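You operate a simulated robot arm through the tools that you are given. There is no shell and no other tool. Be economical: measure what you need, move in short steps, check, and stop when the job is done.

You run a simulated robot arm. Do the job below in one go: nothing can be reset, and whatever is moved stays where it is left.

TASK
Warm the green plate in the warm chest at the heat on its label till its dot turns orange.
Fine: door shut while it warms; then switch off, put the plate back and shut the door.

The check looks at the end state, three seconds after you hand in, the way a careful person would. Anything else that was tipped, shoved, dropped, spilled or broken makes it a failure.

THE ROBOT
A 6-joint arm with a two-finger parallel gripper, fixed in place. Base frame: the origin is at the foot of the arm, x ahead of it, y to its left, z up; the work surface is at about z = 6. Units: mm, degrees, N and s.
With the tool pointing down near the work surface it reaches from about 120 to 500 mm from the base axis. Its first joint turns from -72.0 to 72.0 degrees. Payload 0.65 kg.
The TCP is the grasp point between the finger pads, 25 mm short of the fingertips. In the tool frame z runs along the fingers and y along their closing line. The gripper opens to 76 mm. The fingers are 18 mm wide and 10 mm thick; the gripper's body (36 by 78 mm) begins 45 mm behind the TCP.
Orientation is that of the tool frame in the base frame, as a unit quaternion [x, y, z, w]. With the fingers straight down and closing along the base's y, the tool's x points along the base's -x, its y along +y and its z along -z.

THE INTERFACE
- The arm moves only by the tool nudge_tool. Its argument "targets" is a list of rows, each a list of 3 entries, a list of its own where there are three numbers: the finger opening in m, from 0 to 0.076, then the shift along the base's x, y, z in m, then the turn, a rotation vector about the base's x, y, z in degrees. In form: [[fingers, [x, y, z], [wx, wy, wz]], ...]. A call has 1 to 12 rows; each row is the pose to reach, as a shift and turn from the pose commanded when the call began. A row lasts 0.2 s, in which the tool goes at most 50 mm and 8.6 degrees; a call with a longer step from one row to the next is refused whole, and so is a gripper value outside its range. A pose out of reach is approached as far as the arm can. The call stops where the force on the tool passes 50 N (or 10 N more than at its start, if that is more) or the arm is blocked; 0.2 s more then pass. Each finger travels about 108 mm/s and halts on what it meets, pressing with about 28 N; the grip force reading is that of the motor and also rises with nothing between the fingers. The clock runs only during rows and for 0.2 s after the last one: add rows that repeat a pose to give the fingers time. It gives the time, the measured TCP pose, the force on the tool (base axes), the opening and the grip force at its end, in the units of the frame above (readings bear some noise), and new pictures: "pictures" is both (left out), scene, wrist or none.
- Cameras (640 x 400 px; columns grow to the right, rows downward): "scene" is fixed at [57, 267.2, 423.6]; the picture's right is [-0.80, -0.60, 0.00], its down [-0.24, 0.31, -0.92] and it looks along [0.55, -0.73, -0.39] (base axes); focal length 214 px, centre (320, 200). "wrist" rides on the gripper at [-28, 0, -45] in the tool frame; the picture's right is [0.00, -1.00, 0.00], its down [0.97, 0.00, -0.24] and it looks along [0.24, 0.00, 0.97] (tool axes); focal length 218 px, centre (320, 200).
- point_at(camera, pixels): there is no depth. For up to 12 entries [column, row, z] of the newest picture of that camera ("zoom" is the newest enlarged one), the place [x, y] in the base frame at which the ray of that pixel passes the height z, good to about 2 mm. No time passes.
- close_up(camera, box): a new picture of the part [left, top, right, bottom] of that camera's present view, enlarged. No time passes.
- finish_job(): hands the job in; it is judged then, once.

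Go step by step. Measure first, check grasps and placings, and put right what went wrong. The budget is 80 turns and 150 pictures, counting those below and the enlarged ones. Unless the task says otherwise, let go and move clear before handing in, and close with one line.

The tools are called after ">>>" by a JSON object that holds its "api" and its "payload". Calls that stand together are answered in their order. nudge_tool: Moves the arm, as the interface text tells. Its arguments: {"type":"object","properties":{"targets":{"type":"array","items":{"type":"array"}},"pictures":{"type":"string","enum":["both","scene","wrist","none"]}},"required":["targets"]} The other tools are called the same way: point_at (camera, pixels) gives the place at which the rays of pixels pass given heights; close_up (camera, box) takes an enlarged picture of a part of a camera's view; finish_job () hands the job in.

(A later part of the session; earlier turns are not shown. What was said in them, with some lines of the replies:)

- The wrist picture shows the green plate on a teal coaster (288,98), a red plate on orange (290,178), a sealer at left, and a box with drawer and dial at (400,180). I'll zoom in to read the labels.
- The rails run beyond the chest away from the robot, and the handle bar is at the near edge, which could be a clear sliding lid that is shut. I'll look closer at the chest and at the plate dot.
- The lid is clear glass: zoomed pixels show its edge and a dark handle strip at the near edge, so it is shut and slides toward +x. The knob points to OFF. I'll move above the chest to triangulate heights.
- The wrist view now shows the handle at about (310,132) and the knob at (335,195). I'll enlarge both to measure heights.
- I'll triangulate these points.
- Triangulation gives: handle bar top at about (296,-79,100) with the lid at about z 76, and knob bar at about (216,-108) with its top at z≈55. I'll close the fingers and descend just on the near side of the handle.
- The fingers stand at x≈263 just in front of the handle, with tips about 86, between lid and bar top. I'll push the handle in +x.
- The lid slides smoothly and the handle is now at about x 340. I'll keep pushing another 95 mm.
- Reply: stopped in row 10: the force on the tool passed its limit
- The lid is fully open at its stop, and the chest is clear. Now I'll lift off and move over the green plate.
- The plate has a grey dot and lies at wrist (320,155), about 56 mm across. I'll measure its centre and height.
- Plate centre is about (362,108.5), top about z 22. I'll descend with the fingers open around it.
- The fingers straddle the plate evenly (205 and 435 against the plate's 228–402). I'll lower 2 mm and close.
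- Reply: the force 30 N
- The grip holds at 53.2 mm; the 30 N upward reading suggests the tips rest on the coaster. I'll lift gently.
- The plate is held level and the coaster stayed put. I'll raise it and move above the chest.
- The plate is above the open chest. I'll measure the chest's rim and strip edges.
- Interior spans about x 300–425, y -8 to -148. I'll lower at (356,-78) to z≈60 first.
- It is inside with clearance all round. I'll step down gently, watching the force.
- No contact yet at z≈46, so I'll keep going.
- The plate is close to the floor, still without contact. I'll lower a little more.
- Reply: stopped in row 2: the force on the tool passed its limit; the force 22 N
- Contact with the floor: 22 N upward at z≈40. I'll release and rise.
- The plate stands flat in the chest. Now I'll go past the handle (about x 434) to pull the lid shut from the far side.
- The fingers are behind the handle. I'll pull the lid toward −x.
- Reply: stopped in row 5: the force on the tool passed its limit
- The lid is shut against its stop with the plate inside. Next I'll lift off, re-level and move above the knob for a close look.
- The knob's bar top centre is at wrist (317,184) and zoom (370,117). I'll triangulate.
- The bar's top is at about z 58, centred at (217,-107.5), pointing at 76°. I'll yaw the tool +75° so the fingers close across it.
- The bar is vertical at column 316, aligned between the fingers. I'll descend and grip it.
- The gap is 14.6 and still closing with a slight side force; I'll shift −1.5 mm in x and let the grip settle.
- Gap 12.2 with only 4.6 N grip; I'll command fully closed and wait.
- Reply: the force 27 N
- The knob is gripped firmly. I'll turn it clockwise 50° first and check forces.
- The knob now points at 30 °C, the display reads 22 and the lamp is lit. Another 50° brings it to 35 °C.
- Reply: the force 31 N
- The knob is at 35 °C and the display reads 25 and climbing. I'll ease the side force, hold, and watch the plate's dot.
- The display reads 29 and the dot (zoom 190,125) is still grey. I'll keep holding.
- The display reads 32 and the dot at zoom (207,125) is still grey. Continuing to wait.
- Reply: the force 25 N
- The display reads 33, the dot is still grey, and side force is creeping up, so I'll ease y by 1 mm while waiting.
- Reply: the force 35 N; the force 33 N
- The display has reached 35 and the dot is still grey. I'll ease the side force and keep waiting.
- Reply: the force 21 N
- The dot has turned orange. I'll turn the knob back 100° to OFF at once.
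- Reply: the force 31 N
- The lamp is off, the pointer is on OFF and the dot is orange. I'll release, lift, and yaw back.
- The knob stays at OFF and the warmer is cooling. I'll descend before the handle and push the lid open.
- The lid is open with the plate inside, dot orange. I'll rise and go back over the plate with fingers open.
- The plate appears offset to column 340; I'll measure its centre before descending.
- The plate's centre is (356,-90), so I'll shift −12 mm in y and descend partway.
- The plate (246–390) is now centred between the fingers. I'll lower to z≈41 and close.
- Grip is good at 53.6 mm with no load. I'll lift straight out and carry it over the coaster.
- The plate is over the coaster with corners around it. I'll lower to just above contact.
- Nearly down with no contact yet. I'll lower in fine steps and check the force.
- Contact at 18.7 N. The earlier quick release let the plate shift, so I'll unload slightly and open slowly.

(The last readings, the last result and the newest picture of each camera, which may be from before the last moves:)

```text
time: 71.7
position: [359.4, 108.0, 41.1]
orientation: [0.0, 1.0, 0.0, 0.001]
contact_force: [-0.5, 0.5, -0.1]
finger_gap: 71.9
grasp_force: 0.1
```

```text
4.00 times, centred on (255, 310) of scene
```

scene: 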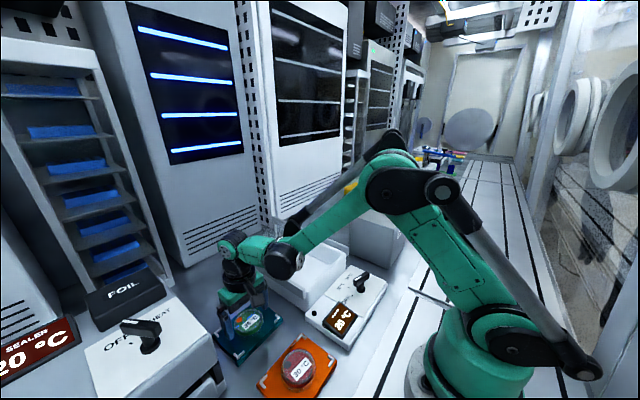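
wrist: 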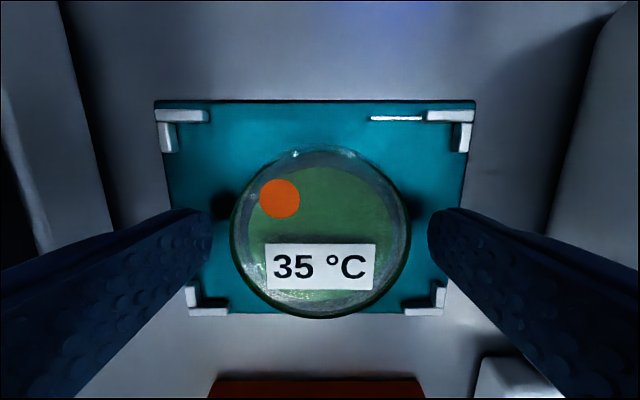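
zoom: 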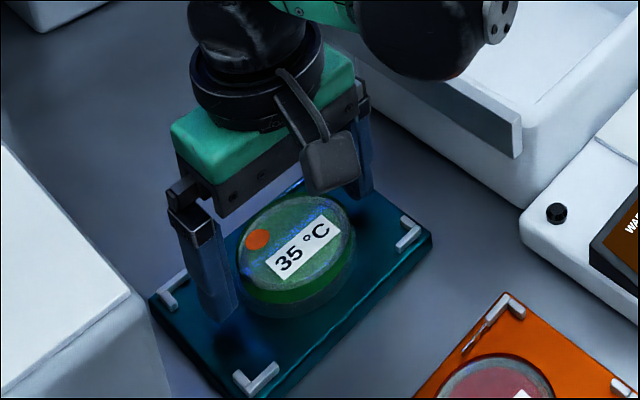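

The plate sits centred on the coaster with its dot orange. I'll lift straight up, carry the closed fingers behind the lid handle.

>>> {"api": "nudge_tool", "payload": {"targets": [[0.074, [0, 0, 0.02], [0, 0, 0]], [0.074, [0, 0, 0.06], [0, 0, 0]], [0.074, [0, 0, 0.1], [0, 0, 0]], [0.074, [0, 0, 0.14], [0, 0, 0]], [0.04, [0.0, -0.035, 0.14], [0, 0, 0]], [0.0, [0.01, -0.075, 0.14], [0, 0, 0]], [0.0, [0.025, -0.115, 0.14], [0, 0, 0]], [0.0, [0.045, -0.155, 0.14], [0, 0, 0]], [0.0, [0.075, -0.187, 0.14], [0, 0, 0]], [0.0, [0.1, -0.187, 0.14], [0, 0, 0]], [0.0, [0.1, -0.187, 0.1], [0, 0, 0]], [0.0, [0.1, -0.187, 0.08], [0, 0, 0]]]}}

>>> {"api": "close_up", "payload": {"camera": "scene", "box": [220, 190, 350, 300]}}

```text
time: 74.3
position: [460.3, -78.9, 121.0]
orientation: [0.0, 1.0, 0.0, 0.0]
contact_force: [0.2, -0.3, -0.3]
finger_gap: 0.1
grasp_force: 23.6
```

scene: 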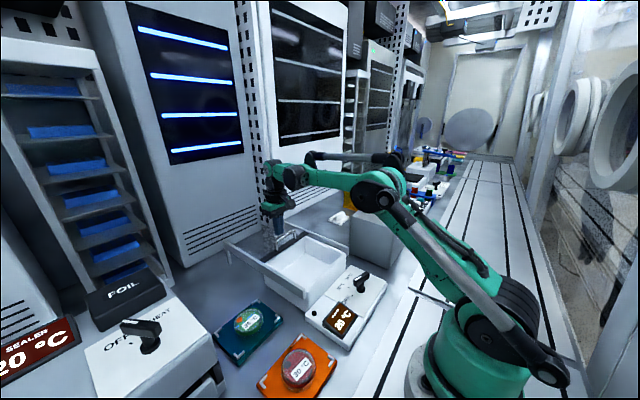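
wrist: 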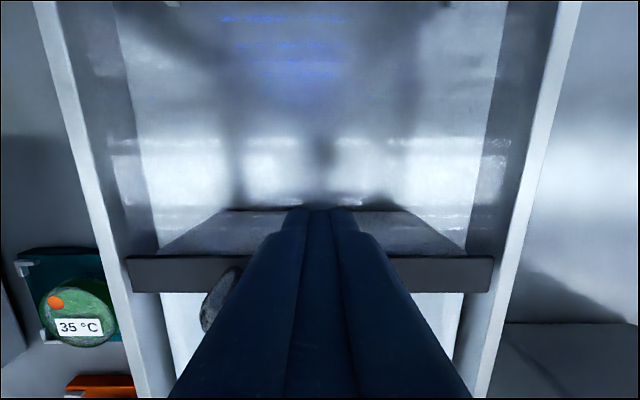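

```text
3.64 times, centred on (285, 245) of scene
```

zoom: 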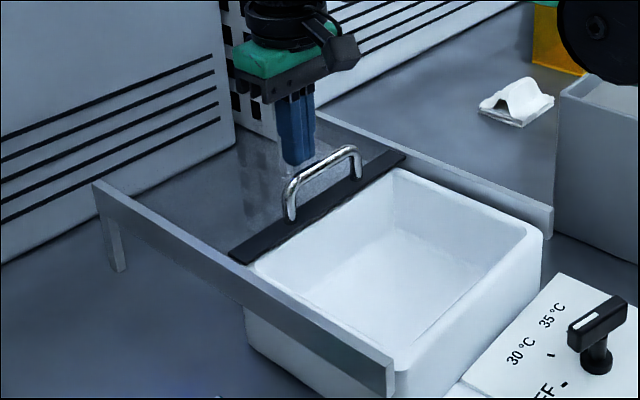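

The fingers are behind the handle at z≈121. I'll lower 12 mm and pull the lid closed.

>>> {"api": "nudge_tool", "payload": {"targets": [[0.0, [0, 0, -0.0125], [0, 0, 0]], [0.0, [-0.01, 0, -0.0125], [0, 0, 0]], [0.0, [-0.02, 0, -0.0125], [0, 0, 0]], [0.0, [-0.032, 0, -0.0125], [0, 0, 0]], [0.0, [-0.045, 0, -0.0125], [0, 0, 0]], [0.0, [-0.058, 0, -0.0125], [0, 0, 0]], [0.0, [-0.071, 0, -0.0125], [0, 0, 0]], [0.0, [-0.084, 0, -0.0125], [0, 0, 0]], [0.0, [-0.097, 0, -0.0125], [0, 0, 0]], [0.0, [-0.11, 0, -0.0125], [0, 0, 0]], [0.0, [-0.122, 0, -0.0125], [0, 0, 0]], [0.0, [-0.132, 0, -0.0125], [0, 0, 0]]], "pictures": "none"}}

>>> {"api": "nudge_tool", "payload": {"targets": [[0.0, [-0.006, 0, 0], [0, 0, 0]], [0.0, [-0.012, 0, 0], [0, 0, 0]], [0.0, [-0.016, 0, 0], [0, 0, 0]], [0.0, [-0.02, 0, 0], [0, 0, 0]], [0.0, [-0.023, 0, 0], [0, 0, 0]]]}}

>>> {"api": "close_up", "payload": {"camera": "scene", "box": [220, 200, 390, 310]}}

```text
time: 76.9
position: [328.3, -77.4, 108.8]
orientation: [-0.001, 1.0, 0.0, 0.0]
contact_force: [-0.2, 0.6, 0.6]
finger_gap: 0.0
grasp_force: 23.0
```

```text
time: 78.1
position: [307.6, -78.5, 109.3]
orientation: [-0.001, 1.0, -0.001, 0.005]
contact_force: [44.5, -0.9, 3.1]
finger_gap: 0.0
grasp_force: 23.6
```

scene: 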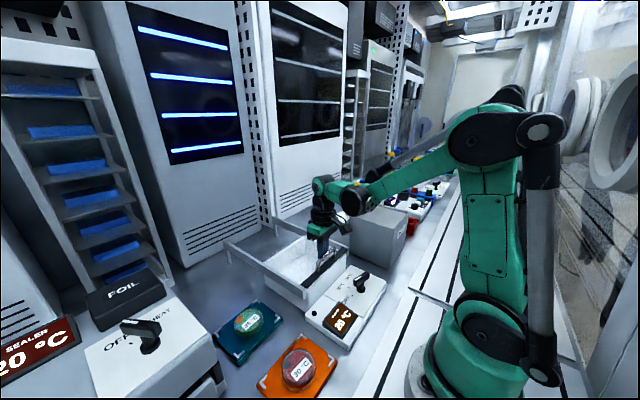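
wrist: 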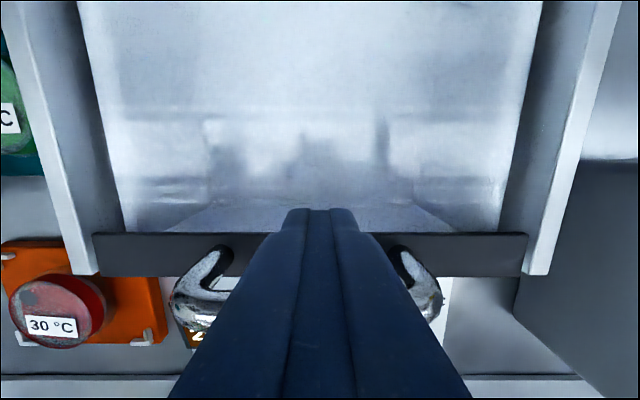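

```text
3.64 times, centred on (305, 255) of scene
```

zoom: 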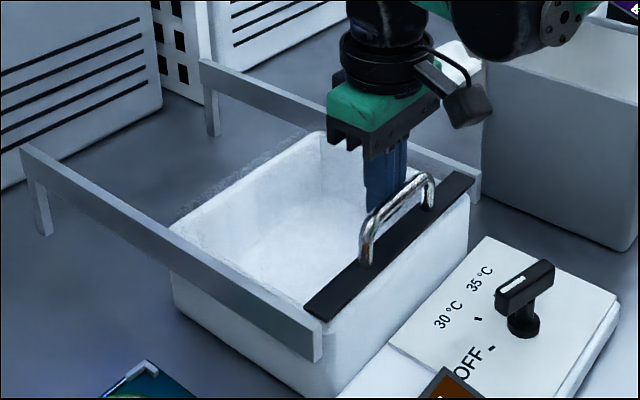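

The lid is shut against its stop (44 N). I'll back off, lift clear and check the final scene.

>>> {"api": "nudge_tool", "payload": {"targets": [[0.0, [0.006, 0, 0], [0, 0, 0]], [0.0, [0.01, 0, 0.01], [0, 0, 0]], [0.0, [0.01, 0, 0.05], [0, 0, 0]], [0.0, [0.01, 0, 0.1], [0, 0, 0]], [0.0, [-0.03, 0.02, 0.14], [0, 0, 0]], [0.0, [-0.06, 0.05, 0.17], [0, 0, 0]], [0.0, [-0.06, 0.05, 0.19], [0, 0, 0]]]}}

>>> {"api": "close_up", "payload": {"camera": "scene", "box": [200, 200, 400, 400]}}

```text
refused: row 5 steps farther than a row can; nothing moved
```

```text
2.00 times, centred on (300, 300) of scene
```

zoom: 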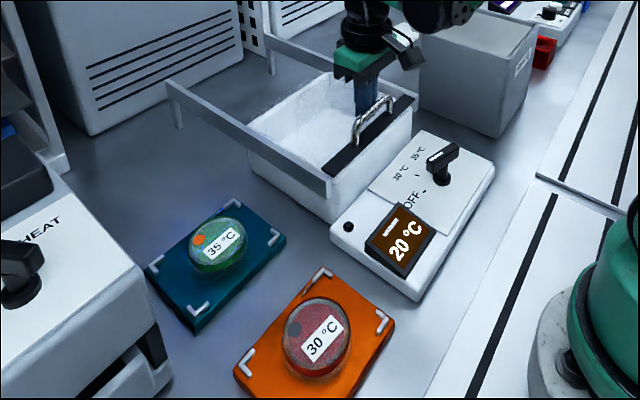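

Row 5 was too long, so nothing moved; I'll retry with shorter steps.

>>> {"api": "nudge_tool", "payload": {"targets": [[0.0, [0.006, 0, 0], [0, 0, 0]], [0.0, [0.01, 0, 0.01], [0, 0, 0]], [0.0, [0.01, 0, 0.045], [0, 0, 0]], [0.0, [0.01, 0, 0.085], [0, 0, 0]], [0.0, [-0.01, 0.01, 0.115], [0, 0, 0]], [0.0, [-0.035, 0.025, 0.145], [0, 0, 0]], [0.0, [-0.06, 0.04, 0.17], [0, 0, 0]]]}}

>>> {"api": "close_up", "payload": {"camera": "scene", "box": [220, 200, 390, 340]}}

```text
time: 79.7
position: [245.1, -39.4, 279.7]
orientation: [0.0, 1.0, 0.001, 0.0]
contact_force: [-0.3, 0.4, 0.1]
finger_gap: 0.0
grasp_force: 23.7
```

scene: 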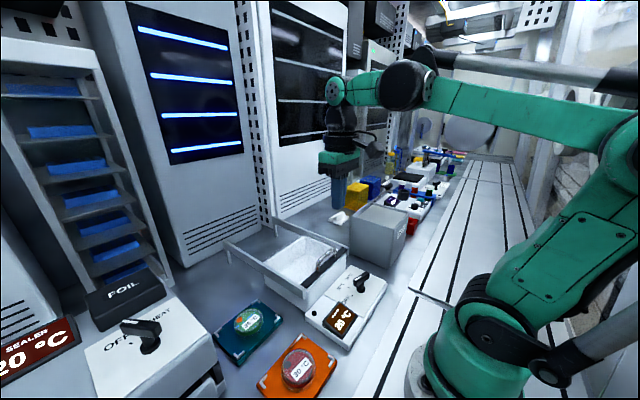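
wrist: 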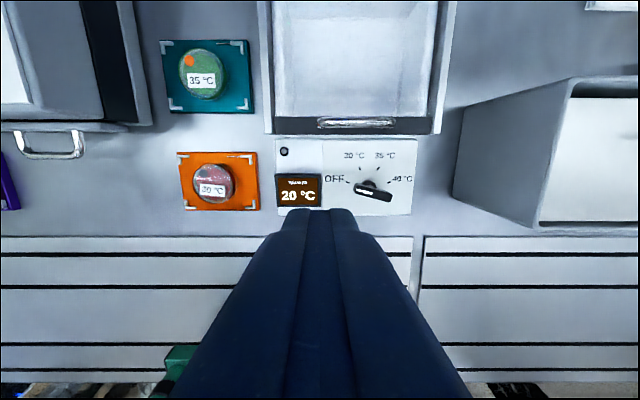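

```text
2.86 times, centred on (305, 270) of scene
```

zoom: 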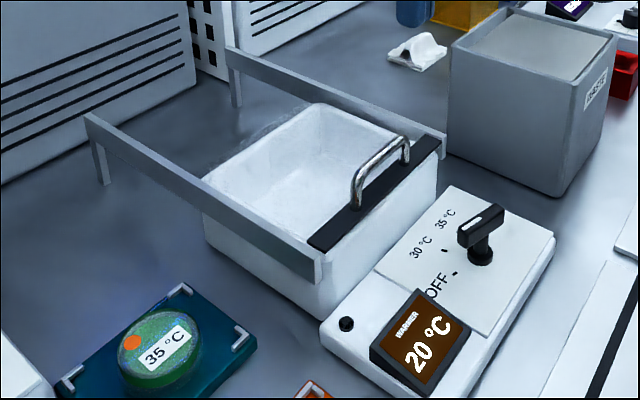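

The final pictures show the lid shut, the knob at OFF with its lamp dark, and the plate back on its coaster with an orange dot. The arm is clear, so I'll hand in.

>>> {"api": "finish_job", "payload": {}}

```text
The job is handed in.
```

The green plate was warmed at 35 °C with the door shut until its dot turned orange; it is back on its teal coaster, the warmer is off and the door is shut.
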